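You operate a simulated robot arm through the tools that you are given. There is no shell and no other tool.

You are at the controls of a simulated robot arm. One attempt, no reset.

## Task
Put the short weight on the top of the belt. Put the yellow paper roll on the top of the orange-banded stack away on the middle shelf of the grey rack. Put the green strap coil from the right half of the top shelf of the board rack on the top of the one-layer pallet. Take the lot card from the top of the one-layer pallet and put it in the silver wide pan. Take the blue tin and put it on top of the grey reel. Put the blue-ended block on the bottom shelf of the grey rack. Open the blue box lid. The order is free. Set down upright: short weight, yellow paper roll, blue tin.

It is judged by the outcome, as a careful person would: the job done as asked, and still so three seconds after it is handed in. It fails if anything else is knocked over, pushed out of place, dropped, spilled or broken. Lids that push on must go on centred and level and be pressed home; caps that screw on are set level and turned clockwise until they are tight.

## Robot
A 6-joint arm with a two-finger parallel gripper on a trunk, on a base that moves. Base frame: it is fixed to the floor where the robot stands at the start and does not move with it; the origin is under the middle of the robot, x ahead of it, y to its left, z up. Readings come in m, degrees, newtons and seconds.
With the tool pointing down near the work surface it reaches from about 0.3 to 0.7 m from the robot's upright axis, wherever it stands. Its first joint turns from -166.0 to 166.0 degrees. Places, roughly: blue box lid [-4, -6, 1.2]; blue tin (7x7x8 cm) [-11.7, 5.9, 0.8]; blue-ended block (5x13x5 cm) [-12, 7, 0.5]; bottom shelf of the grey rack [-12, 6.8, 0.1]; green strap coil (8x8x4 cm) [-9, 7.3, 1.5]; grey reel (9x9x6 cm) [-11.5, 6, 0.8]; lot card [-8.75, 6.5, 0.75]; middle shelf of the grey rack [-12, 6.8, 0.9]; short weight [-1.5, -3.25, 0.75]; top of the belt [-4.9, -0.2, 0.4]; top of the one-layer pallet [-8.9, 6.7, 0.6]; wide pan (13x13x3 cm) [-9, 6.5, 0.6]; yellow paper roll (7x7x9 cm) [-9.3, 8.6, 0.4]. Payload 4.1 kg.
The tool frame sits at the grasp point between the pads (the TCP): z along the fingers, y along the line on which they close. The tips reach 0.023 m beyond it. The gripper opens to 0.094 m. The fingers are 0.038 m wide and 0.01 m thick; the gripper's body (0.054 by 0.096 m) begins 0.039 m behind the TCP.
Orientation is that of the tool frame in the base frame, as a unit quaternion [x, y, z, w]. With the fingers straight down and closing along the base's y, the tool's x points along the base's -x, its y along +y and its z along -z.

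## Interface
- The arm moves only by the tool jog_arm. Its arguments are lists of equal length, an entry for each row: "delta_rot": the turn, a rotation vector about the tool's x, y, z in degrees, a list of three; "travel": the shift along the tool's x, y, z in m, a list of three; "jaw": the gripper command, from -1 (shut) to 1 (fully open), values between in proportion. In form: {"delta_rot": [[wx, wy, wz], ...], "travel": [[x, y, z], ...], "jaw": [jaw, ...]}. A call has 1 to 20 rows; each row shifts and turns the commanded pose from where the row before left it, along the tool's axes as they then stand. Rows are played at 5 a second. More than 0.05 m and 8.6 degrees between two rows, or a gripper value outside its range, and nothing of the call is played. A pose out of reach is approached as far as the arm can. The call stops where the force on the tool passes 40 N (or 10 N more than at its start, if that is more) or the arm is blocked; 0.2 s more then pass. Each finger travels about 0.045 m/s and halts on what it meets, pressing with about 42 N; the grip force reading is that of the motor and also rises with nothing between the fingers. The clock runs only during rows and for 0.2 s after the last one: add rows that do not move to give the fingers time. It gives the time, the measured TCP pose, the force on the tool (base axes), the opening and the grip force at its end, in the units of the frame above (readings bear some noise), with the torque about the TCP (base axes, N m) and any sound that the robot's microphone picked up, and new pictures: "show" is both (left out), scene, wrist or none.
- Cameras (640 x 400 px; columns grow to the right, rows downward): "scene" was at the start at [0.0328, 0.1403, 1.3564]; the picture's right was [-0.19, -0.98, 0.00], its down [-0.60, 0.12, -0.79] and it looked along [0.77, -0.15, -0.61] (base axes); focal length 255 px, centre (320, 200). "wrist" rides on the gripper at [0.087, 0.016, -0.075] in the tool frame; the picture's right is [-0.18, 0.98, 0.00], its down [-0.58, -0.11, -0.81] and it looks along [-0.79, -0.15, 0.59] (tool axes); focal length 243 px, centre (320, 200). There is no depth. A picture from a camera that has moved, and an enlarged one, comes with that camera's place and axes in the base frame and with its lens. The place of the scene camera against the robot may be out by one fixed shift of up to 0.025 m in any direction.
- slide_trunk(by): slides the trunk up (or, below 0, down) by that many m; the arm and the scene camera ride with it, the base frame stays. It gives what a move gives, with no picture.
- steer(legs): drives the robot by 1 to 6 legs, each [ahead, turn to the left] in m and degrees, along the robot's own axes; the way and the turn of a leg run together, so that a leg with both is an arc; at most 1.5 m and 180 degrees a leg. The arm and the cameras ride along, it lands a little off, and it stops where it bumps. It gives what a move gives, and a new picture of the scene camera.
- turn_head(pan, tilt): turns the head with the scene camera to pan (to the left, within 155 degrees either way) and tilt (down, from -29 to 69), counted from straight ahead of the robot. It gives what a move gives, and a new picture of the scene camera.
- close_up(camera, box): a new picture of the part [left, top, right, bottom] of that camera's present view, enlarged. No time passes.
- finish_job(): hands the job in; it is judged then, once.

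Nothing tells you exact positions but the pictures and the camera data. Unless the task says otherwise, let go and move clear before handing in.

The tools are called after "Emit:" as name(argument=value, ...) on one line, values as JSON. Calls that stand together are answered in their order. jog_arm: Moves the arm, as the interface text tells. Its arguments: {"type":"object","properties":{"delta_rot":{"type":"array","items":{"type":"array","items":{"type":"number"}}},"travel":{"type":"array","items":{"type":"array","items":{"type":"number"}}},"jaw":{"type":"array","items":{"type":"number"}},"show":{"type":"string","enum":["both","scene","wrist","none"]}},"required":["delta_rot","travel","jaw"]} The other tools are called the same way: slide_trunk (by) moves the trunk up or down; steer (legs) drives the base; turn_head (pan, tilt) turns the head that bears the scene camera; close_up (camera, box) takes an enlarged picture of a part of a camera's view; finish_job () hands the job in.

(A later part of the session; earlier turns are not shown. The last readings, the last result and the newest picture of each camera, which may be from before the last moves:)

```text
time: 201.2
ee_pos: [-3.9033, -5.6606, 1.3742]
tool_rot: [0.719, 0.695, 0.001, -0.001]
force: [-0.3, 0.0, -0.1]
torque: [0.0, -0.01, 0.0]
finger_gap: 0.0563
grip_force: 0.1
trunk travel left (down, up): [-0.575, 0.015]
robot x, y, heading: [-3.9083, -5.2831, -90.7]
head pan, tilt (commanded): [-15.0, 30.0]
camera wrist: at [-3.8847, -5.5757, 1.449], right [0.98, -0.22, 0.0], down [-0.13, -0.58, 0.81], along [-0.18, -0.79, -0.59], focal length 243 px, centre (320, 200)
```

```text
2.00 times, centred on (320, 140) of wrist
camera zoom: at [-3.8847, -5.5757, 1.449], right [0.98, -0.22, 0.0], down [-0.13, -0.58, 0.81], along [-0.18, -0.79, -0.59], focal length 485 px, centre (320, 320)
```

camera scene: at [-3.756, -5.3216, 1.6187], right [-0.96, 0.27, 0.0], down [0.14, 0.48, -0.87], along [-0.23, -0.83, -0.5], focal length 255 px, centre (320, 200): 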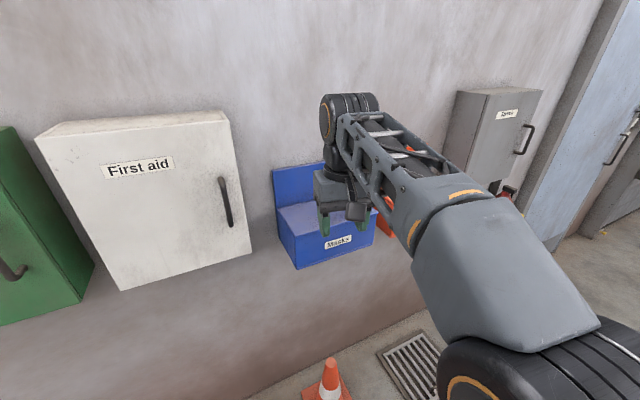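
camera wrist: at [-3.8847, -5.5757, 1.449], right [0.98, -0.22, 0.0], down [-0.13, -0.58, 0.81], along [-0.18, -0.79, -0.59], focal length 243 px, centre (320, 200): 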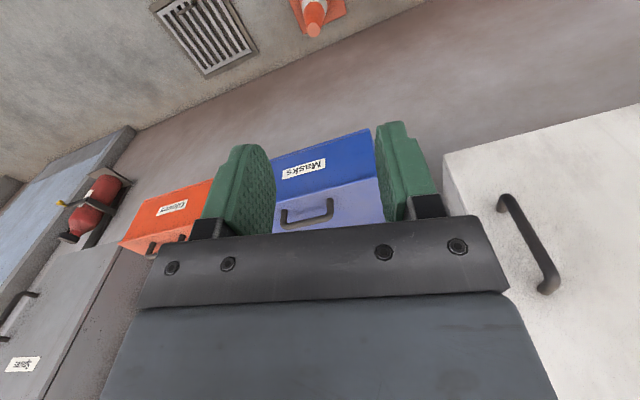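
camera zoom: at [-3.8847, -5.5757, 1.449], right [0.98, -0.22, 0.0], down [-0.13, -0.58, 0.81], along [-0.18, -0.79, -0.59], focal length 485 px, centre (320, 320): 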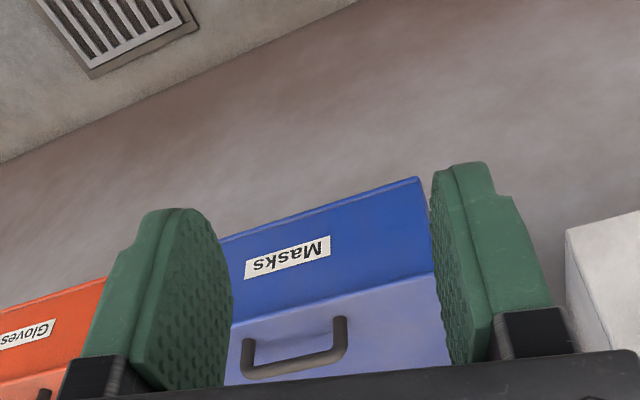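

The handle works out at about (-4.0, -5.98, 1.20), deeper than my first estimate. I'll move 9 cm closer and turn the gripper 90° so it closes across the bar.

Emit:
steer(legs=[[0.09, 0]])

Emit:
jog_arm(delta_rot=[[0, 0, 8.2], [0, 0, 8.2], [0, 0, 8.2], [0, 0, 8.2], [0, 0, 8.2], [0, 0, 8.2], [0, 0, 8.2], [0, 0, 8.2], [0, 0, 8.2], [0, 0, 8.2], [0, 0, 6]], travel=[[0, 0, 0], [0, 0, 0], [0, 0, 0], [0, 0, 0], [0, 0, 0], [0, 0, 0], [0, 0, 0], [0, 0, 0], [0, 0, 0], [0, 0, 0], [0, 0, 0]], jaw=[1, 1, 1, 1, 1, 1, 1, 1, 1, 1, 1], show="both")

```text
time: 202.3
ee_pos: [-3.9048, -5.7523, 1.3737]
tool_rot: [0.72, 0.694, 0.001, 0.0]
force: [-0.7, -1.2, 0.4]
torque: [0.03, 0.0, -0.05]
finger_gap: 0.0561
grip_force: 0.1
trunk travel left (down, up): [-0.575, 0.015]
robot x, y, heading: [-3.9104, -5.3765, -90.9]
head pan, tilt (commanded): [-15.0, 30.0]
camera scene: at [-3.7572, -5.4136, 1.6186], right [-0.96, 0.27, 0.0], down [0.14, 0.48, -0.87], along [-0.23, -0.83, -0.5], focal length 255 px, centre (320, 200)
```

scene: 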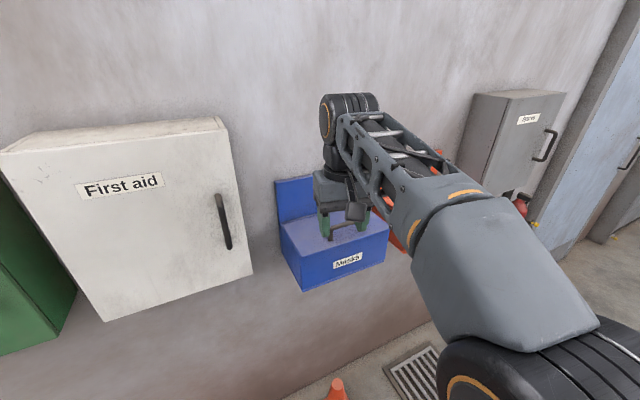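

```text
time: 204.8
ee_pos: [-3.9059, -5.7512, 1.3739]
tool_rot: [1.0, -0.001, 0.0, -0.001]
force: [-1.1, -0.3, 0.1]
torque: [0.0, -0.01, 0.0]
finger_gap: 0.094
grip_force: 0.0
trunk travel left (down, up): [-0.575, 0.015]
robot x, y, heading: [-3.9031, -5.3749, -90.9]
head pan, tilt (commanded): [-15.0, 30.0]
camera scene: at [-3.7572, -5.412, 1.6187], right [-0.96, 0.27, 0.0], down [0.14, 0.48, -0.87], along [-0.23, -0.83, -0.5], focal length 255 px, centre (320, 200)
camera wrist: at [-3.8182, -5.7684, 1.4489], right [-0.19, -0.98, 0.0], down [-0.58, 0.11, 0.81], along [-0.79, 0.15, -0.59], focal length 243 px, centre (320, 200)
```

scene: 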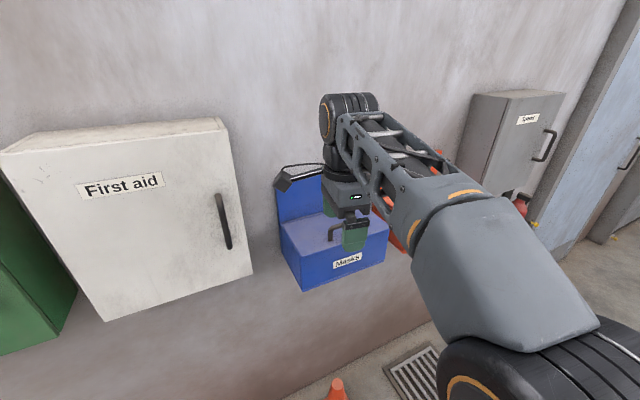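
wrist: 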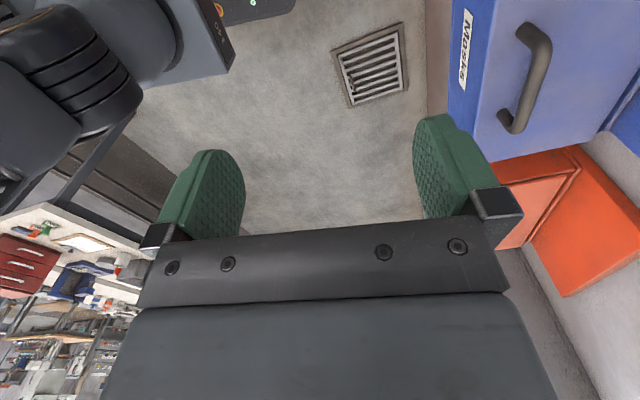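

Emit:
close_up(camera="wrist", box=[440, 0, 640, 160])

```text
2.50 times, centred on (540, 80) of wrist
camera zoom: at [-3.8182, -5.7684, 1.4489], right [-0.19, -0.98, 0.0], down [-0.58, 0.11, 0.81], along [-0.79, 0.15, -0.59], focal length 606 px, centre (-230, 500)
```

zoom: 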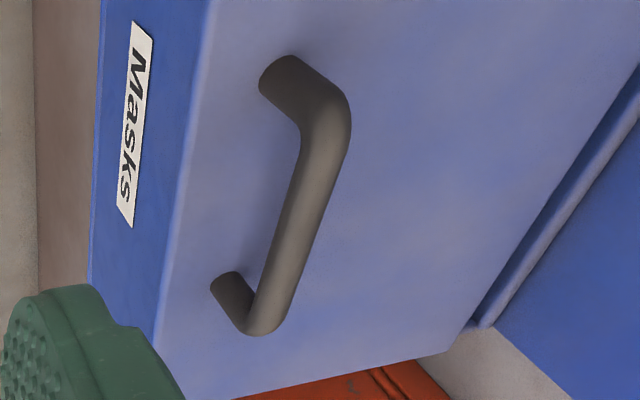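

The building is turned about 10° to my frame, so the bar lies at that angle. It sits about 3 cm behind the lid's front edge. I need to get slightly closer, so I'll check the gap to the cone first.

Emit:
turn_head(pan=10, tilt=69)

```text
time: 205.8
ee_pos: [-3.9055, -5.7513, 1.3736]
tool_rot: [1.0, 0.001, -0.001, -0.001]
force: [-0.2, 0.6, -0.9]
torque: [0.0, -0.02, 0.0]
finger_gap: 0.094
grip_force: 0.1
trunk travel left (down, up): [-0.575, 0.015]
robot x, y, heading: [-3.9094, -5.3722, -90.8]
head pan, tilt (commanded): [10.0, 68.8]
camera scene: at [-3.7237, -5.3802, 1.5673], right [-0.99, -0.16, 0.0], down [-0.15, 0.92, -0.36], along [0.06, -0.36, -0.93], focal length 255 px, centre (320, 200)
```

scene: 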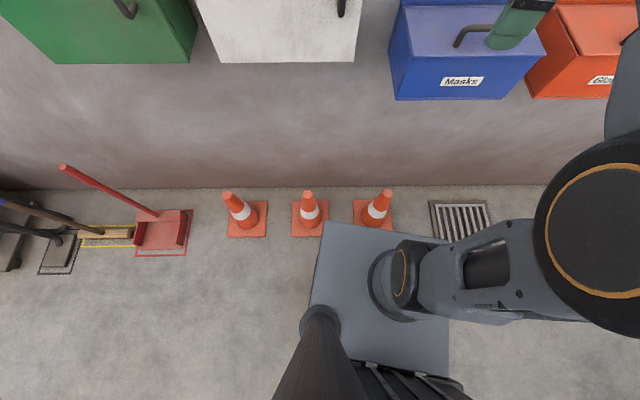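

The cone's base front is at y of about -5.85, which leaves room. I'll move 6 cm closer, align the tool to the bar and move above it.

Emit:
steer(legs=[[0.06, 0]])

Emit:
jog_arm(delta_rot=[[0, 0, -5.2], [0, 0, -5.3], [0, 0, 0], [0, 0, 0], [0, 0, 0], [0, 0, 0]], travel=[[0, 0, 0], [0, 0, 0], [-0.035, 0, 0], [-0.035, 0.035, 0], [-0.034, 0.035, 0], [0, 0.04, 0.02]], jaw=[1, 1, 1, 1, 1, 1], show="both")

Emit:
close_up(camera="wrist", box=[200, 0, 460, 180])

```text
time: 206.8
ee_pos: [-3.906, -5.8127, 1.3718]
tool_rot: [1.0, 0.001, 0.0, -0.002]
force: [0.6, -0.3, -0.2]
torque: [-0.02, 0.01, 0.01]
finger_gap: 0.0941
grip_force: 0.0
trunk travel left (down, up): [-0.575, 0.015]
robot x, y, heading: [-3.9071, -5.4364, -90.6]
head pan, tilt (commanded): [10.0, 68.8]
camera scene: at [-3.7244, -5.4419, 1.5672], right [-0.99, -0.16, 0.0], down [-0.15, 0.92, -0.36], along [0.06, -0.36, -0.93], focal length 255 px, centre (320, 200)
```

scene: 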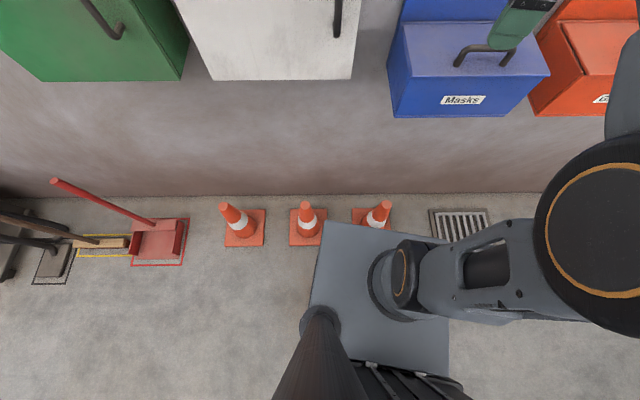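

```text
time: 208.2
ee_pos: [-3.9887, -5.9415, 1.3534]
tool_rot: [0.996, 0.091, 0.0, -0.002]
force: [-0.7, -0.4, -0.2]
torque: [0.0, -0.02, -0.02]
finger_gap: 0.0943
grip_force: 0.1
trunk travel left (down, up): [-0.575, 0.015]
robot x, y, heading: [-3.9111, -5.4329, -90.9]
head pan, tilt (commanded): [10.0, 68.8]
camera scene: at [-3.7243, -5.4415, 1.5672], right [-0.99, -0.16, 0.0], down [-0.15, 0.92, -0.36], along [0.06, -0.36, -0.93], focal length 255 px, centre (320, 200)
camera wrist: at [-3.9008, -5.9414, 1.4292], right [0.0, -1.0, 0.0], down [-0.59, 0.0, 0.81], along [-0.81, 0.0, -0.59], focal length 243 px, centre (320, 200)
```

scene: 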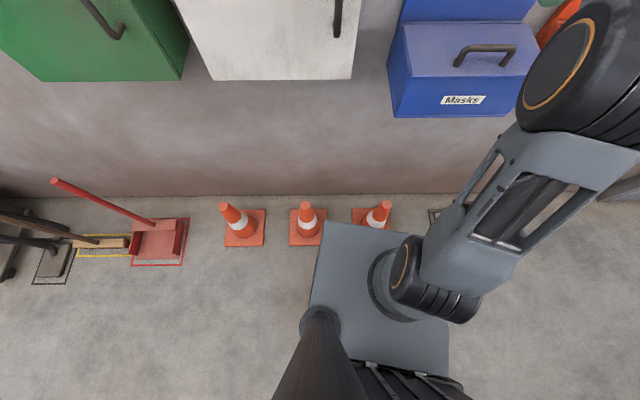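
wrist: 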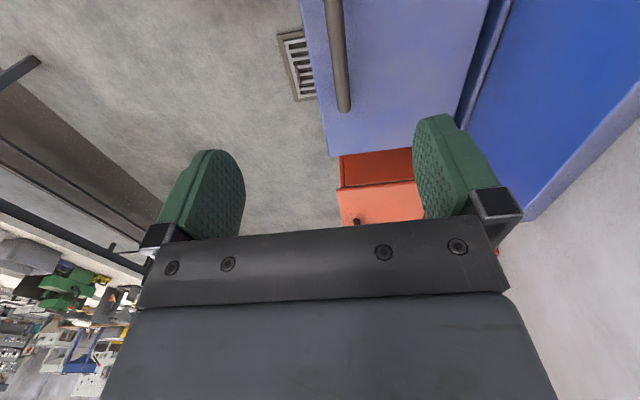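

```text
2.22 times, centred on (330, 90) of wrist
camera zoom: at [-3.9008, -5.9414, 1.4292], right [0.0, -1.0, 0.0], down [-0.59, 0.0, 0.81], along [-0.81, 0.0, -0.59], focal length 539 px, centre (298, 444)
```

zoom: 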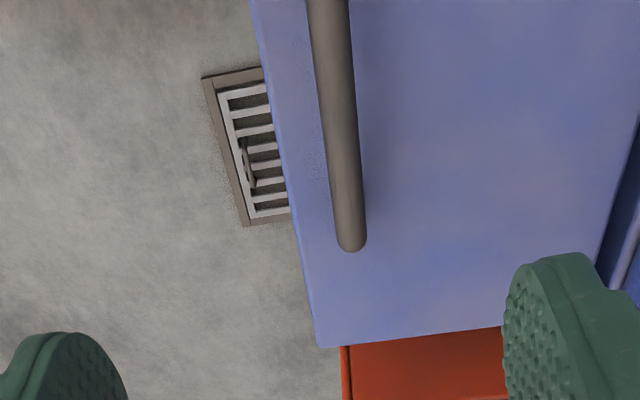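

The bar is well aligned, 1.4 cm toward the wall from the TCP. I'll shift over and lower most of the way.

Emit:
jog_arm(delta_rot=[[0, 0, 0], [0, 0, 0], [0, 0, 0]], travel=[[-0.005, 0.014, 0.02], [0, 0, 0.04], [0, 0, 0.04]], jaw=[1, 1, 1], show="both")

Emit:
close_up(camera="wrist", box=[200, 0, 460, 240])

Emit:
close_up(camera="scene", box=[380, 0, 620, 130])

```text
time: 209.0
ee_pos: [-3.9907, -5.9536, 1.2537]
tool_rot: [0.996, 0.091, 0.0, -0.001]
force: [-0.1, -0.2, 0.0]
torque: [0.01, 0.02, 0.01]
finger_gap: 0.0939
grip_force: 0.0
trunk travel left (down, up): [-0.575, 0.015]
robot x, y, heading: [-3.9097, -5.4349, -90.6]
head pan, tilt (commanded): [10.0, 68.8]
camera scene: at [-3.7245, -5.4406, 1.5673], right [-0.99, -0.16, 0.0], down [-0.15, 0.92, -0.36], along [0.06, -0.36, -0.93], focal length 255 px, centre (320, 200)
camera wrist: at [-3.9028, -5.9545, 1.3286], right [0.0, -1.0, 0.0], down [-0.59, 0.0, 0.81], along [-0.81, 0.0, -0.59], focal length 243 px, centre (320, 200)
```

scene: 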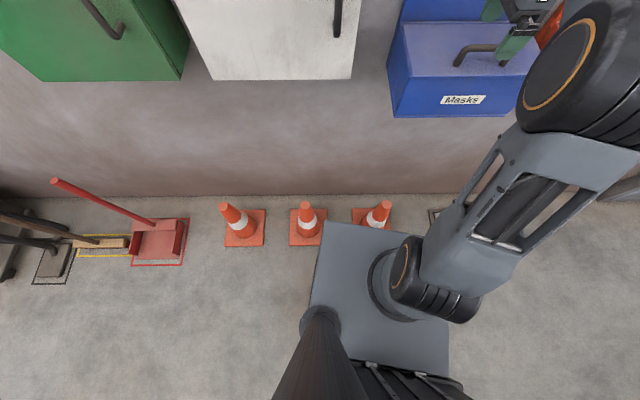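
wrist: 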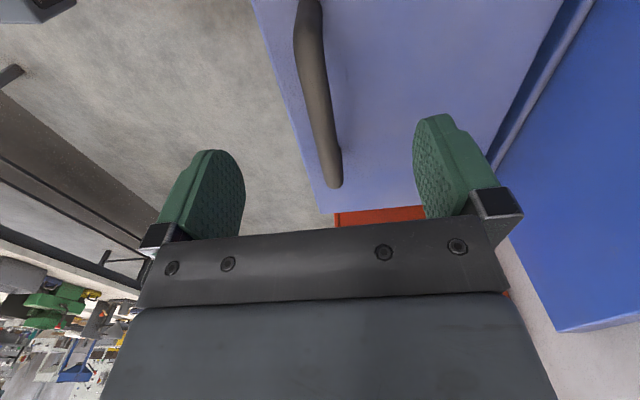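

```text
1.67 times, centred on (330, 120) of wrist
camera zoom: at [-3.9028, -5.9545, 1.3286], right [0.0, -1.0, 0.0], down [-0.59, 0.0, 0.81], along [-0.81, 0.0, -0.59], focal length 404 px, centre (303, 333)
```

zoom: 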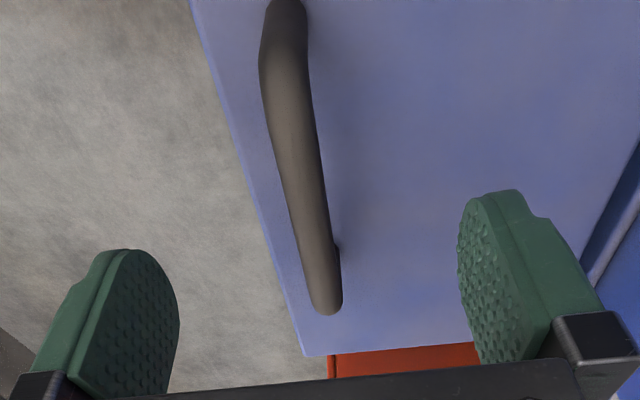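

```text
2.67 times, centred on (500, 65) of scene
camera zoom: at [-3.7245, -5.4406, 1.5673], right [-0.99, -0.16, 0.0], down [-0.15, 0.92, -0.36], along [0.06, -0.36, -0.93], focal length 681 px, centre (-160, 560)
```

zoom: 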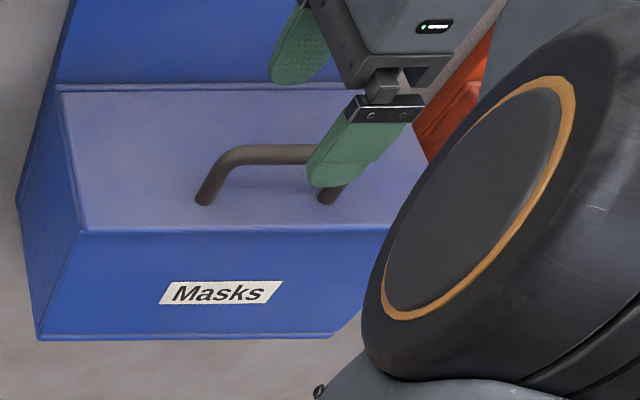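

The bar is centred between the fingers at about z 1.21. I'll go down to it and close.

Emit:
jog_arm(delta_rot=[[0, 0, 0], [0, 0, 0], [0, 0, 0], [0, 0, 0], [0, 0, 0], [0, 0, 0], [0, 0, 0], [0, 0, 0]], travel=[[0, 0, 0.02], [0, 0, 0.021], [0, 0, 0], [0, 0, 0], [0, 0, 0], [0, 0, 0], [0, 0, 0], [0, 0, 0]], jaw=[1, 1, 0.4, -0.2, -0.8, -1, -1, -1], show="both")

```text
time: 210.8
ee_pos: [-3.9905, -5.9557, 1.2119]
tool_rot: [0.996, 0.091, 0.0, 0.0]
force: [1.4, -8.0, 1.8]
torque: [-0.05, 0.08, -1.08]
finger_gap: 0.0134
grip_force: 44.8
trunk travel left (down, up): [-0.575, 0.015]
robot x, y, heading: [-3.9074, -5.4331, -90.7]
head pan, tilt (commanded): [10.0, 68.8]
camera scene: at [-3.7242, -5.4417, 1.5672], right [-0.99, -0.16, 0.0], down [-0.15, 0.92, -0.36], along [0.06, -0.36, -0.93], focal length 255 px, centre (320, 200)
camera wrist: at [-3.9022, -5.9562, 1.2879], right [0.0, -1.0, 0.0], down [-0.59, 0.0, 0.81], along [-0.81, 0.0, -0.59], focal length 243 px, centre (320, 200)
```

scene: 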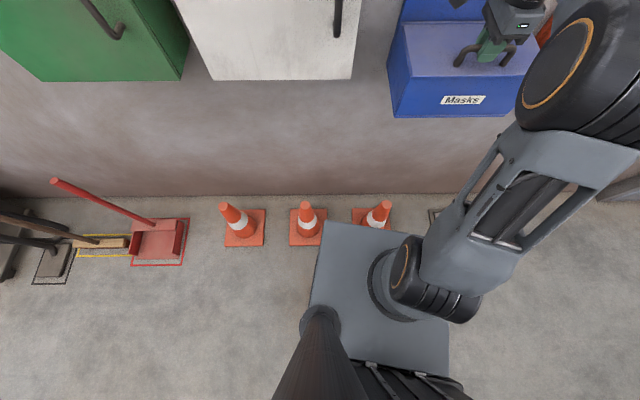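
wrist: 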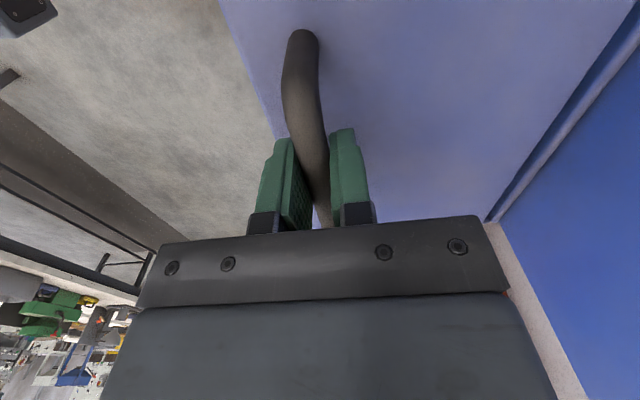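

The handle is gripped. I'll swing the lid up in an arc about its rear hinge, about 13.5 cm behind the bar, letting the bar pivot in the pads, and check after the first 20°.

Emit:
jog_arm(delta_rot=[[0, 0, 0], [0, 0, 0], [0, 0, 0], [0, 0, 0]], travel=[[0, 0.0047, -0.0116], [0, 0.0051, -0.0111], [0, 0.0066, -0.0105], [0, 0.007, -0.0102]], jaw=[-1, -1, -1, -1], show="both")

```text
time: 211.8
ee_pos: [-3.9864, -5.9766, 1.2547]
tool_rot: [0.996, 0.091, 0.0, -0.001]
force: [-2.7, -5.3, -6.6]
torque: [0.07, 0.47, -1.29]
finger_gap: 0.0137
grip_force: 44.2
trunk travel left (down, up): [-0.575, 0.015]
robot x, y, heading: [-3.9087, -5.4329, -90.7]
head pan, tilt (commanded): [10.0, 68.8]
camera scene: at [-3.7249, -5.4421, 1.5672], right [-0.99, -0.16, 0.0], down [-0.15, 0.92, -0.36], along [0.06, -0.36, -0.93], focal length 255 px, centre (320, 200)
camera wrist: at [-3.8982, -5.9785, 1.3309], right [0.0, -1.0, 0.0], down [-0.59, 0.0, 0.81], along [-0.81, 0.0, -0.59], focal length 243 px, centre (320, 200)
```

scene: 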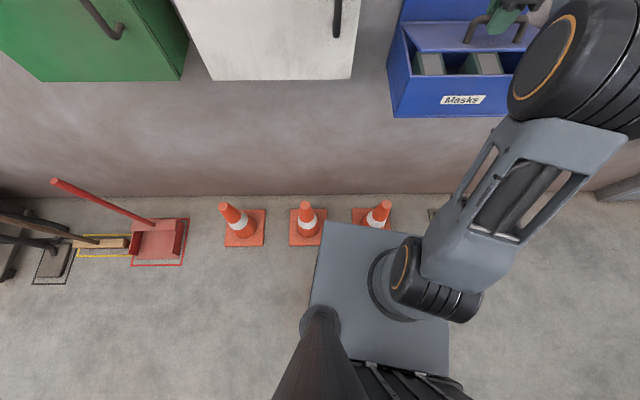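
wrist: 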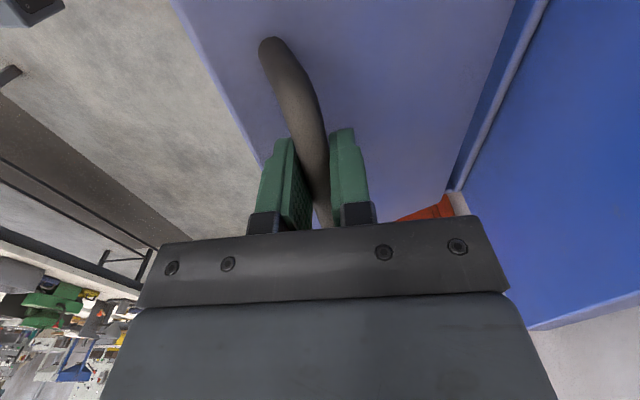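

The lid is rising smoothly and I can see inside the box. I'll carry on along the arc.

Emit:
jog_arm(delta_rot=[[0, 0, 0], [0, 0, 0], [0, 0, 0], [0, 0, 0]], travel=[[0, 0.0083, -0.0093], [0, 0.0087, -0.0087], [0, 0.0098, -0.0076], [0, 0.0101, -0.0071]], jaw=[-1, -1, -1, -1], show="both")

```text
time: 212.8
ee_pos: [-3.9791, -6.0135, 1.289]
tool_rot: [0.996, 0.091, -0.001, -0.001]
force: [-1.6, -1.8, -6.5]
torque: [-0.06, 0.55, -1.4]
finger_gap: 0.0136
grip_force: 45.4
trunk travel left (down, up): [-0.575, 0.015]
robot x, y, heading: [-3.9047, -5.4318, -90.6]
head pan, tilt (commanded): [10.0, 68.8]
camera scene: at [-3.7248, -5.4416, 1.5673], right [-0.99, -0.16, 0.0], down [-0.15, 0.92, -0.36], along [0.06, -0.36, -0.93], focal length 255 px, centre (320, 200)
camera wrist: at [-3.8917, -6.0145, 1.3638], right [0.0, -1.0, 0.0], down [-0.59, 0.0, 0.81], along [-0.81, 0.0, -0.59], focal length 243 px, centre (320, 200)
```

scene: 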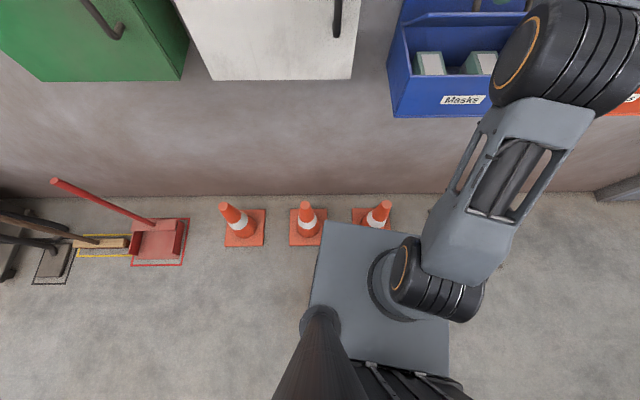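
wrist: 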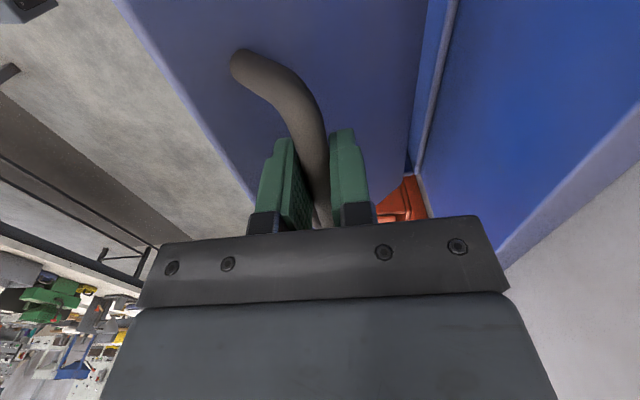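

The lid is at about 40° and moving freely. I'll go on to about 60°.

Emit:
jog_arm(delta_rot=[[0, 0, 0], [0, 0, 0], [0, 0, 0], [0, 0, 0]], travel=[[0, 0.0109, -0.006], [0, 0.0112, -0.0051], [0, 0.0117, -0.004], [0, 0.012, -0.0031]], jaw=[-1, -1, -1, -1], show="both")

```text
time: 213.8
ee_pos: [-3.9739, -6.0482, 1.3051]
tool_rot: [0.996, 0.091, 0.0, 0.0]
force: [-12.4, 1.6, 4.5]
torque: [0.14, 0.07, -0.95]
finger_gap: 0.0135
grip_force: 44.9
out of reach, approached as far as the arm can: row 4
trunk travel left (down, up): [-0.575, 0.015]
robot x, y, heading: [-3.9118, -5.4332, -90.7]
head pan, tilt (commanded): [10.0, 68.8]
camera scene: at [-3.7268, -5.4403, 1.5677], right [-0.99, -0.16, 0.0], down [-0.15, 0.92, -0.36], along [0.06, -0.36, -0.93], focal length 255 px, centre (320, 200)
camera wrist: at [-3.8857, -6.0485, 1.3791], right [0.0, -1.0, 0.0], down [-0.59, 0.0, 0.81], along [-0.81, 0.0, -0.59], focal length 243 px, centre (320, 200)
```

scene: 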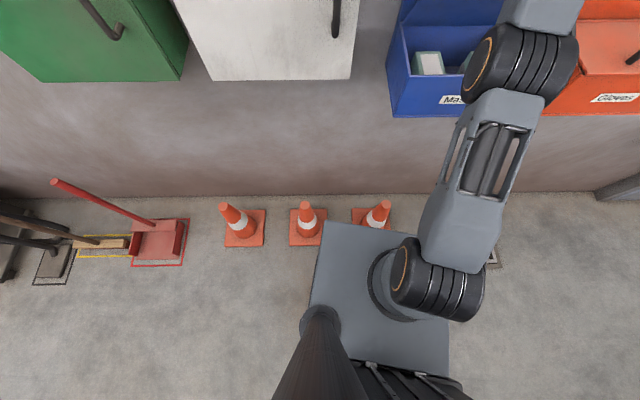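
wrist: 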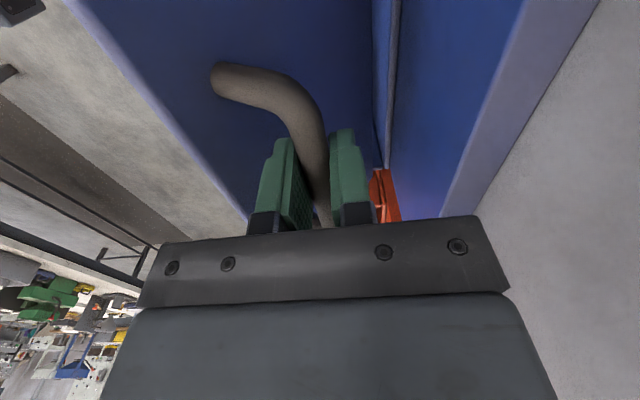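

The lid is at about 55° and the straight-down arm has run out of reach. I'll tilt the tool so the wrist comes back toward me while the bar pivots in the grip.

Emit:
jog_arm(delta_rot=[[-5, 0, 0], [-5, 0, 0], [-5, 0, 0], [-5, 0, 0]], travel=[[0, 0, 0], [0, 0, 0], [0, 0, 0], [0, 0, 0]], jaw=[-1, -1, -1, -1], show="both")

```text
time: 214.8
ee_pos: [-3.9734, -6.0481, 1.3014]
tool_rot: [0.981, 0.09, 0.017, 0.173]
force: [-15.4, 1.0, 6.7]
torque: [0.16, 0.21, -1.19]
finger_gap: 0.0136
grip_force: 45.4
trunk travel left (down, up): [-0.575, 0.015]
robot x, y, heading: [-3.9111, -5.4351, -90.9]
head pan, tilt (commanded): [10.0, 68.8]
camera scene: at [-3.7277, -5.4397, 1.5675], right [-0.99, -0.16, 0.0], down [-0.15, 0.92, -0.36], along [0.06, -0.36, -0.93], focal length 255 px, centre (320, 200)
camera wrist: at [-3.8897, -6.0226, 1.3787], right [-0.01, -0.94, 0.34], down [-0.64, 0.27, 0.72], along [-0.77, -0.21, -0.61], focal length 243 px, centre (320, 200)
```

scene: 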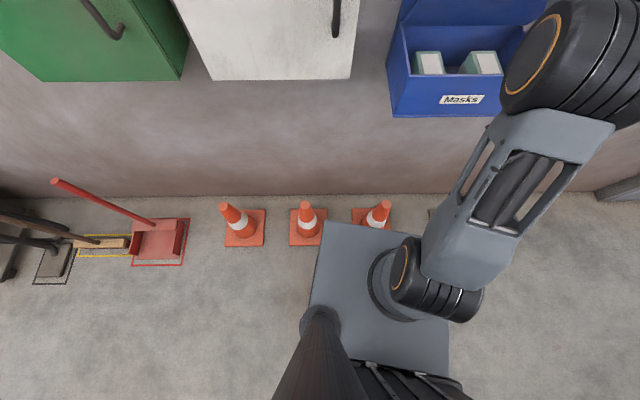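
wrist: 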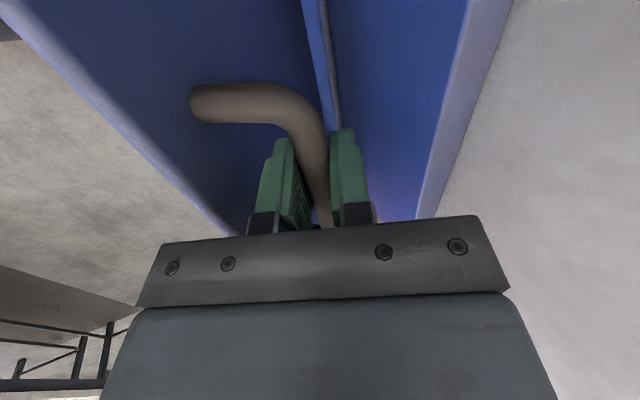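

The tilt worked and the lid is held. I'll push on toward 65–70°, easing the sideways load a little.

Emit:
jog_arm(delta_rot=[[0, 0, 0], [0, 0, 0], [0, 0, 0]], travel=[[-0.0015, 0.012, 0.001], [-0.001, 0.012, 0.0025], [0, 0.008, 0.003]], jaw=[-1, -1, -1], show="both")

```text
time: 215.6
ee_pos: [-3.9655, -6.0808, 1.3067]
tool_rot: [0.981, 0.092, 0.017, 0.172]
force: [-6.5, -0.7, 2.9]
torque: [0.1, -0.52, -1.12]
finger_gap: 0.0133
grip_force: 45.2
trunk travel left (down, up): [-0.575, 0.015]
robot x, y, heading: [-3.9114, -5.4319, -90.5]
head pan, tilt (commanded): [10.0, 68.8]
camera scene: at [-3.7261, -5.4403, 1.5674], right [-0.99, -0.16, 0.0], down [-0.15, 0.92, -0.36], along [0.06, -0.36, -0.93], focal length 255 px, centre (320, 200)
camera wrist: at [-3.8834, -6.056, 1.383], right [-0.01, -0.94, 0.33], down [-0.64, 0.26, 0.72], along [-0.77, -0.21, -0.61], focal length 243 px, centre (320, 200)
```

scene: 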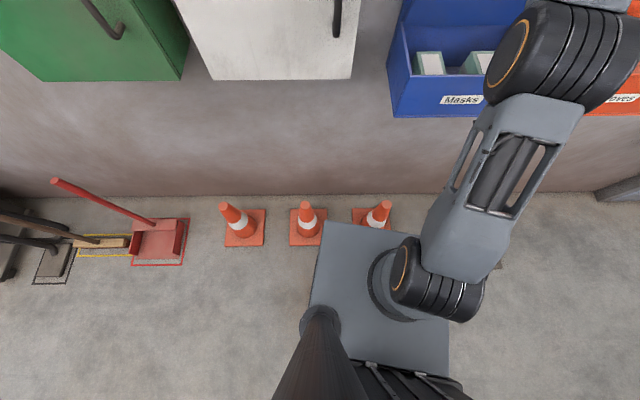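
wrist: 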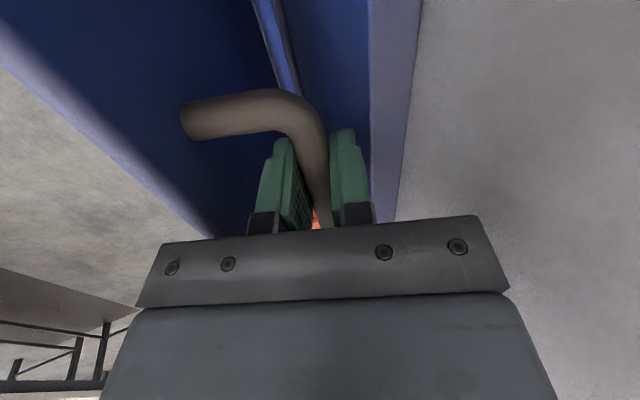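

The lid is at about 68° with low forces. I'll push on in small steps until it meets a stop.

Emit:
jog_arm(delta_rot=[[0, 0, 0], [0, 0, 0]], travel=[[0, 0.006, 0.002], [0, 0.006, 0.002]], jaw=[-1, -1], show="wrist")

```text
time: 216.2
ee_pos: [-3.9645, -6.0936, 1.3071]
tool_rot: [0.981, 0.091, 0.016, 0.171]
force: [-3.5, 0.4, -1.4]
torque: [0.07, -0.08, -1.23]
finger_gap: 0.0136
grip_force: 45.2
trunk travel left (down, up): [-0.575, 0.015]
robot x, y, heading: [-3.9068, -5.4328, -90.6]
head pan, tilt (commanded): [10.0, 68.8]
camera wrist: at [-3.8811, -6.0685, 1.3829], right [-0.01, -0.94, 0.33], down [-0.64, 0.26, 0.72], along [-0.77, -0.21, -0.61], focal length 243 px, centre (320, 200)
```

wrist: 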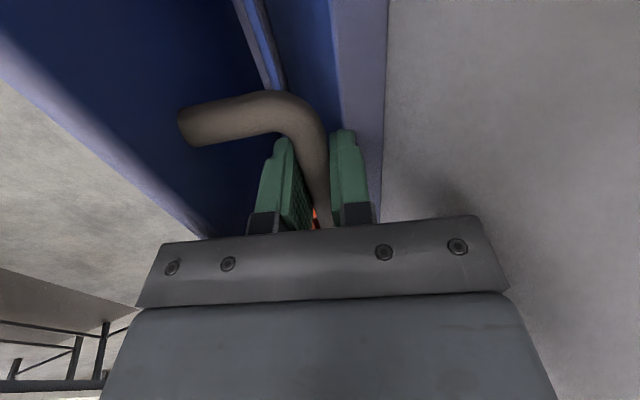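

Emit:
jog_arm(delta_rot=[[0, 0, 0], [0, 0, 0]], travel=[[0, 0.005, 0.002], [0, 0.005, 0.002]], jaw=[-1, -1], show="wrist")

```text
time: 216.8
ee_pos: [-3.9632, -6.0989, 1.3058]
tool_rot: [0.981, 0.091, 0.016, 0.169]
force: [-2.2, 35.8, -18.8]
torque: [-1.77, -0.08, -1.3]
finger_gap: 0.0131
grip_force: 44.8
trunk travel left (down, up): [-0.575, 0.015]
robot x, y, heading: [-3.9116, -5.4349, -90.7]
head pan, tilt (commanded): [10.0, 68.8]
camera wrist: at [-3.8801, -6.0739, 1.3828], right [-0.01, -0.94, 0.33], down [-0.64, 0.26, 0.72], along [-0.77, -0.2, -0.61], focal length 243 px, centre (320, 200)
```

wrist: 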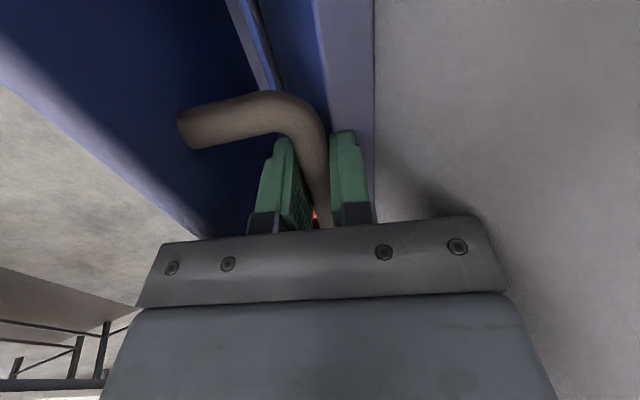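

That's a stop: 36 N back from the wall side. I'll ease back, then open the fingers slightly so they only cage the bar, to see whether the lid stays up by itself.

Emit:
jog_arm(delta_rot=[[0, 0, 0], [0, 0, 0], [0, 0, 0], [0, 0, 0], [0, 0, 0]], travel=[[0, -0.006, -0.002], [0, 0, 0], [0, 0, 0], [0, 0, 0], [0, 0, 0]], jaw=[-1, -1, -0.45, -0.45, -0.45], show="wrist")

```text
time: 218.0
ee_pos: [-3.9625, -6.0981, 1.3065]
tool_rot: [0.981, 0.09, 0.017, 0.172]
force: [1.1, -0.2, -0.4]
torque: [0.0, -0.03, 0.01]
finger_gap: 0.026
grip_force: 0.1
trunk travel left (down, up): [-0.575, 0.015]
robot x, y, heading: [-3.9109, -5.4363, -90.8]
head pan, tilt (commanded): [10.0, 68.8]
camera wrist: at [-3.8799, -6.0726, 1.3825], right [-0.01, -0.94, 0.33], down [-0.64, 0.26, 0.72], along [-0.77, -0.21, -0.61], focal length 243 px, centre (320, 200)
```

wrist: 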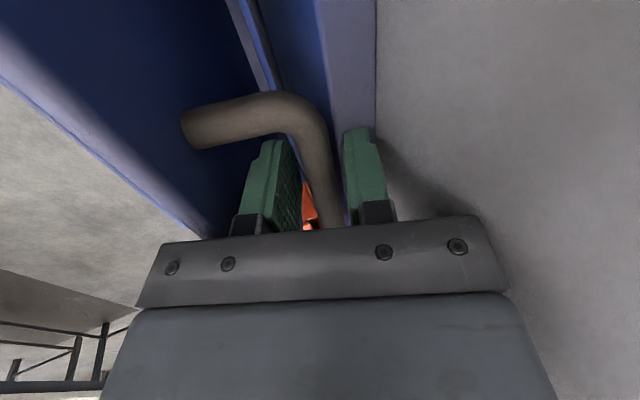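

The lid holds still with the fingers only caging the bar, so the hinge has friction. I'll pull the fingers out along their axis and check the lid.

Emit:
jog_arm(delta_rot=[[0, 0, 0], [0, 0, 0], [0, 0, 0], [0, 0, 0], [0, 0, 0]], travel=[[0, 0, 0], [0, 0, -0.02], [0, 0, -0.02], [0, 0, -0.03], [0, 0, -0.03]], jaw=[-0.35, -0.35, -0.35, -0.35, -0.35], show="both")

```text
time: 219.2
ee_pos: [-3.9686, -6.0515, 1.3901]
tool_rot: [0.981, 0.09, 0.016, 0.171]
force: [1.2, 0.5, 0.3]
torque: [0.03, 0.0, -0.01]
finger_gap: 0.0307
grip_force: 0.0
out of reach, approached as far as the arm can: row 4, 5
trunk travel left (down, up): [-0.575, 0.015]
robot x, y, heading: [-3.9093, -5.436, -90.5]
head pan, tilt (commanded): [10.0, 68.8]
camera scene: at [-3.7246, -5.4399, 1.5672], right [-0.99, -0.16, 0.0], down [-0.15, 0.92, -0.36], along [0.06, -0.36, -0.93], focal length 255 px, centre (320, 200)
camera wrist: at [-3.8849, -6.0253, 1.467], right [-0.01, -0.94, 0.33], down [-0.64, 0.26, 0.72], along [-0.77, -0.2, -0.61], focal length 243 px, centre (320, 200)
```

scene: 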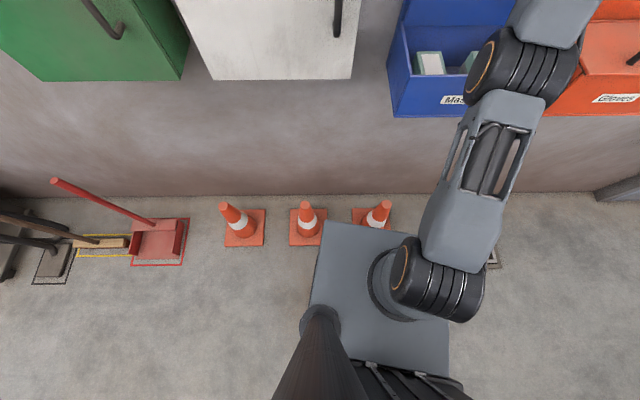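
wrist: 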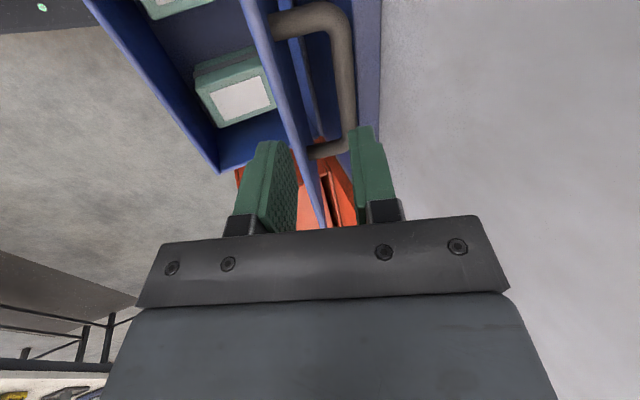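

The lid stands open by itself, with the mask boxes visible inside. I'll draw the arm back toward me, above the lid's edge.

Emit:
jog_arm(delta_rot=[[0, 0, 0], [0, 0, 0], [0, 0, 0], [0, 0, 0], [0, 0, 0], [0, 0, 0]], travel=[[0, -0.037, -0.0145], [0, -0.037, -0.0145], [0, -0.037, -0.0145], [0, -0.037, -0.014], [0, -0.037, -0.014], [0, -0.037, -0.014]], jaw=[-0.35, -0.35, -0.35, -0.35, -0.35, -0.35], show="both")

```text
time: 220.6
ee_pos: [-3.9681, -6.0521, 1.3912]
tool_rot: [0.981, 0.091, 0.016, 0.171]
force: [0.2, -0.1, -0.5]
torque: [-0.02, 0.01, 0.0]
finger_gap: 0.0305
grip_force: 0.2
out of reach, approached as far as the arm can: row 1, 2, 3, 4, 5, 6
trunk travel left (down, up): [-0.575, 0.015]
robot x, y, heading: [-3.9098, -5.4347, -90.9]
head pan, tilt (commanded): [10.0, 68.8]
camera scene: at [-3.7246, -5.4406, 1.5672], right [-0.99, -0.16, 0.0], down [-0.15, 0.92, -0.36], along [0.06, -0.36, -0.93], focal length 255 px, centre (320, 200)
camera wrist: at [-3.8848, -6.0263, 1.4664], right [-0.01, -0.94, 0.33], down [-0.64, 0.26, 0.72], along [-0.77, -0.2, -0.61], focal length 243 px, centre (320, 200)
```

scene: 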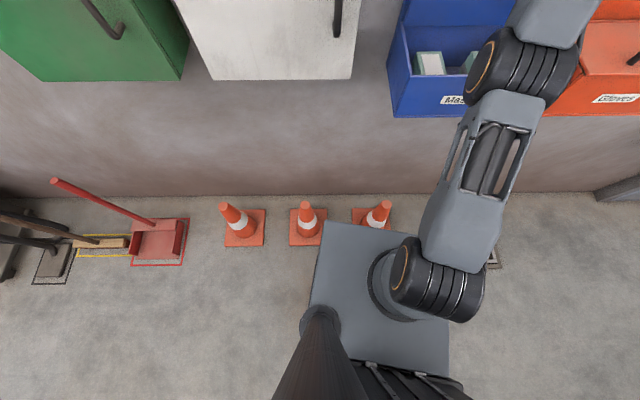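
wrist: 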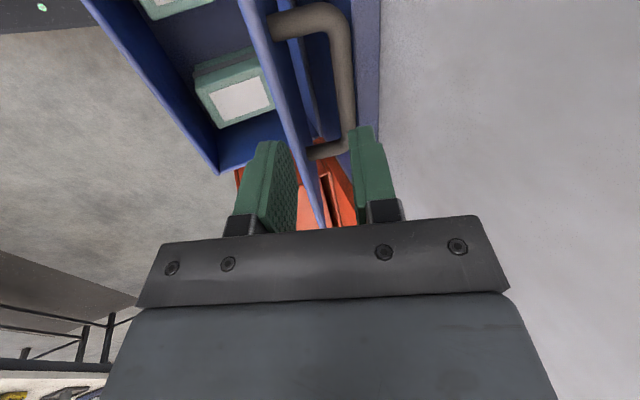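

The arm reports being out of reach and did not move. I'll test a small move straight back to see where the commanded pose stands.

Emit:
jog_arm(delta_rot=[[0, 0, 0], [0, 0, 0]], travel=[[0, -0.01, 0.0], [0, -0.01, 0.0]], jaw=[-0.35, -0.35], show="none")

```text
time: 221.2
ee_pos: [-3.9682, -6.0512, 1.3911]
tool_rot: [0.981, 0.09, 0.015, 0.172]
force: [-0.2, 0.0, -0.3]
torque: [0.01, 0.02, -0.01]
finger_gap: 0.0306
grip_force: 0.2
out of reach, approached as far as the arm can: row 1, 2
trunk travel left (down, up): [-0.575, 0.015]
robot x, y, heading: [-3.912, -5.4338, -90.7]
head pan, tilt (commanded): [10.0, 68.8]
```

The arm seems stuck at full stretch. The fingers are about 4 cm above the lid's edge, so I'll simply reverse the base straight back.

Emit:
steer(legs=[[-0.35, 0]])

Emit:
jog_arm(delta_rot=[[0, 0, 0]], travel=[[0, 0, 0]], jaw=[-0.35], show="both")

```text
time: 223.4
ee_pos: [-3.9652, -5.7007, 1.3906]
tool_rot: [0.981, 0.09, 0.015, 0.172]
force: [-0.4, 0.1, 0.4]
torque: [-0.01, -0.01, 0.0]
finger_gap: 0.0305
grip_force: 0.1
trunk travel left (down, up): [-0.575, 0.015]
robot x, y, heading: [-3.9018, -5.0868, -91.0]
head pan, tilt (commanded): [10.0, 68.8]
camera scene: at [-3.7197, -5.091, 1.5672], right [-0.99, -0.16, 0.0], down [-0.15, 0.92, -0.36], along [0.06, -0.36, -0.93], focal length 255 px, centre (320, 200)
```

scene: 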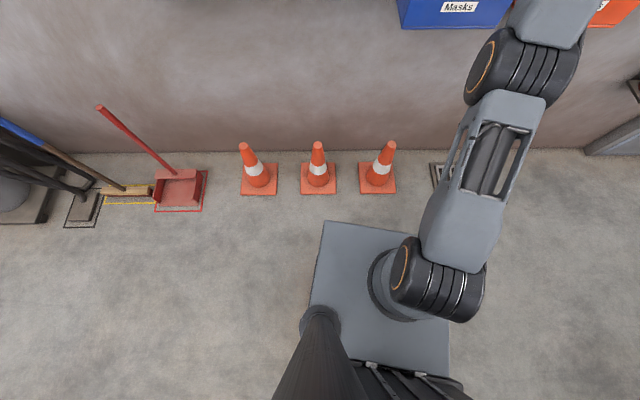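

```text
time: 223.8
ee_pos: [-3.9646, -5.7024, 1.3904]
tool_rot: [0.981, 0.09, 0.015, 0.171]
force: [-0.1, -0.5, -0.2]
torque: [-0.01, -0.01, 0.03]
finger_gap: 0.0306
grip_force: 0.1
trunk travel left (down, up): [-0.575, 0.015]
robot x, y, heading: [-3.9042, -5.0826, -90.7]
head pan, tilt (commanded): [10.0, 68.8]
camera scene: at [-3.7196, -5.0916, 1.5672], right [-0.99, -0.16, 0.0], down [-0.15, 0.92, -0.36], along [0.06, -0.36, -0.93], focal length 255 px, centre (320, 200)
camera wrist: at [-3.8815, -5.6771, 1.4666], right [-0.01, -0.94, 0.33], down [-0.64, 0.27, 0.72], along [-0.77, -0.2, -0.61], focal length 243 px, centre (320, 200)
```

scene: 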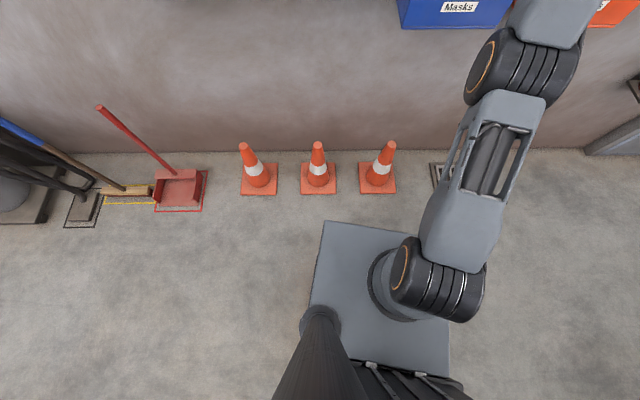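
wrist: 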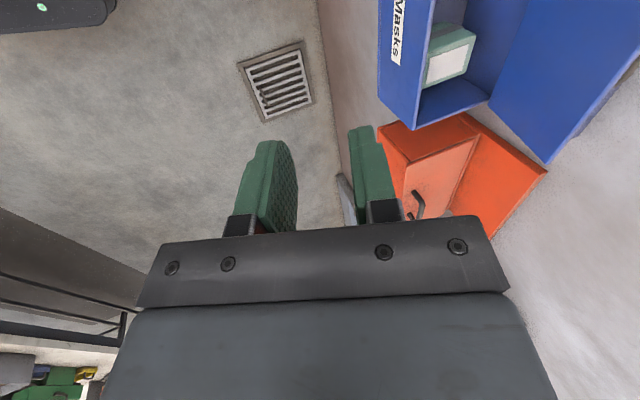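

Emit:
turn_head(pan=-5, tilt=32)

Emit:
close_up(camera="scene", box=[280, 100, 480, 230])

```text
time: 224.9
ee_pos: [-3.9641, -5.7019, 1.3896]
tool_rot: [0.981, 0.09, 0.015, 0.171]
force: [0.1, 0.0, 0.4]
torque: [0.01, 0.01, 0.0]
finger_gap: 0.0307
grip_force: 0.1
trunk travel left (down, up): [-0.575, 0.015]
robot x, y, heading: [-3.9027, -5.0838, -90.9]
head pan, tilt (commanded): [-5.0, 32.0]
camera scene: at [-3.7375, -5.1255, 1.6155], right [-0.99, 0.1, 0.0], down [0.05, 0.53, -0.85], along [-0.08, -0.84, -0.53], focal length 255 px, centre (320, 200)
```

scene: 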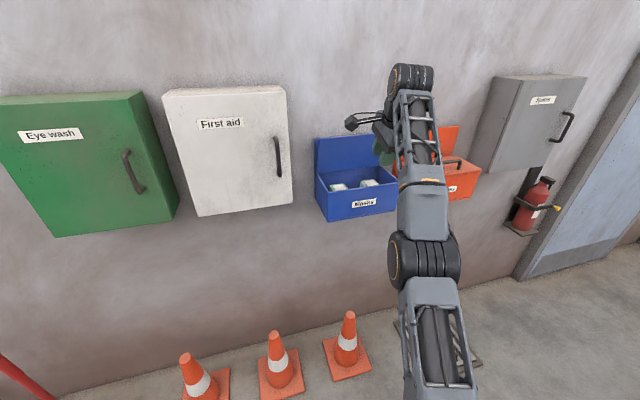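

```text
3.08 times, centred on (380, 165) of scene
camera zoom: at [-3.7375, -5.1255, 1.6155], right [-0.99, 0.1, 0.0], down [0.05, 0.53, -0.85], along [-0.08, -0.84, -0.53], focal length 786 px, centre (135, 308)
```

zoom: 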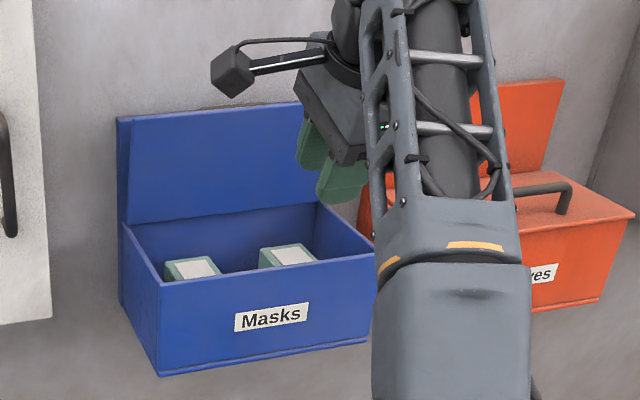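

The "Masks" box is open and the lid stays up at about 75°. I'll press it fully back from the front with closed fingers, so I'm moving the arm lower and back first.

Emit:
jog_arm(delta_rot=[[0, 0, 0], [0, 0, 0], [0, 0, 0], [0, 0, 0]], travel=[[0, -0.035, 0.0085], [0, -0.035, 0.0085], [0, -0.035, 0.0085], [0, -0.035, 0.0085]], jaw=[-1, -1, -1, -1], show="none")

Emit:
steer(legs=[[0.33, 0]])

Emit:
jog_arm(delta_rot=[[0, 0, 0]], travel=[[0, 0, 0]], jaw=[-1], show="wrist")

```text
time: 225.9
ee_pos: [-3.9638, -5.702, 1.3908]
tool_rot: [0.981, 0.089, 0.015, 0.171]
force: [0.0, -0.8, 0.2]
torque: [-0.01, 0.0, -0.03]
finger_gap: 0.0001
grip_force: 42.1
out of reach, approached as far as the arm can: row 1, 2, 3, 4
trunk travel left (down, up): [-0.575, 0.015]
robot x, y, heading: [-3.9039, -5.0815, -90.6]
head pan, tilt (commanded): [-5.0, 32.0]
```

```text
time: 228.0
ee_pos: [-3.9696, -6.0328, 1.3897]
tool_rot: [0.981, 0.089, 0.015, 0.171]
force: [0.9, -1.1, -0.2]
torque: [0.04, 0.03, 0.0]
finger_gap: 0.0
grip_force: 42.2
trunk travel left (down, up): [-0.575, 0.015]
robot x, y, heading: [-3.9056, -5.4146, -91.0]
head pan, tilt (commanded): [-5.0, 32.0]
camera scene: at [-3.7418, -5.4566, 1.6155], right [-1.0, 0.1, 0.0], down [0.05, 0.53, -0.85], along [-0.08, -0.84, -0.53], focal length 255 px, centre (320, 200)
```

scene: 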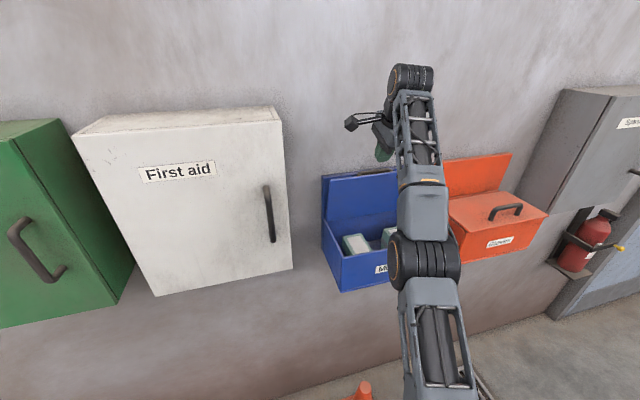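

```text
time: 228.4
ee_pos: [-3.9672, -6.0322, 1.3895]
tool_rot: [0.981, 0.089, 0.017, 0.171]
force: [-0.2, 0.3, 0.0]
torque: [0.0, 0.01, -0.02]
finger_gap: 0.0001
grip_force: 41.9
trunk travel left (down, up): [-0.575, 0.015]
robot x, y, heading: [-3.9052, -5.4147, -90.8]
head pan, tilt (commanded): [-5.0, 32.0]
camera wrist: at [-3.8852, -6.0076, 1.4664], right [-0.01, -0.94, 0.33], down [-0.64, 0.26, 0.72], along [-0.77, -0.2, -0.61], focal length 243 px, centre (320, 200)
```

wrist: 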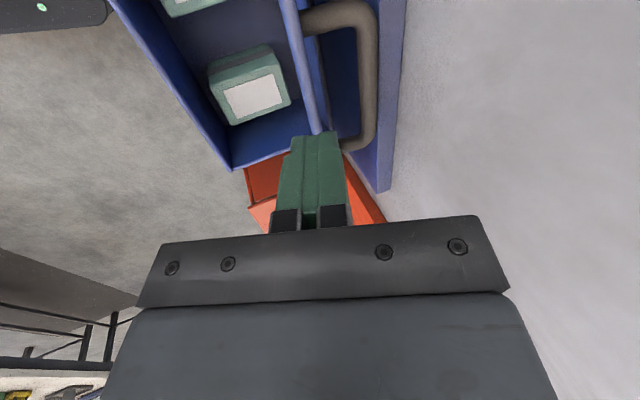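

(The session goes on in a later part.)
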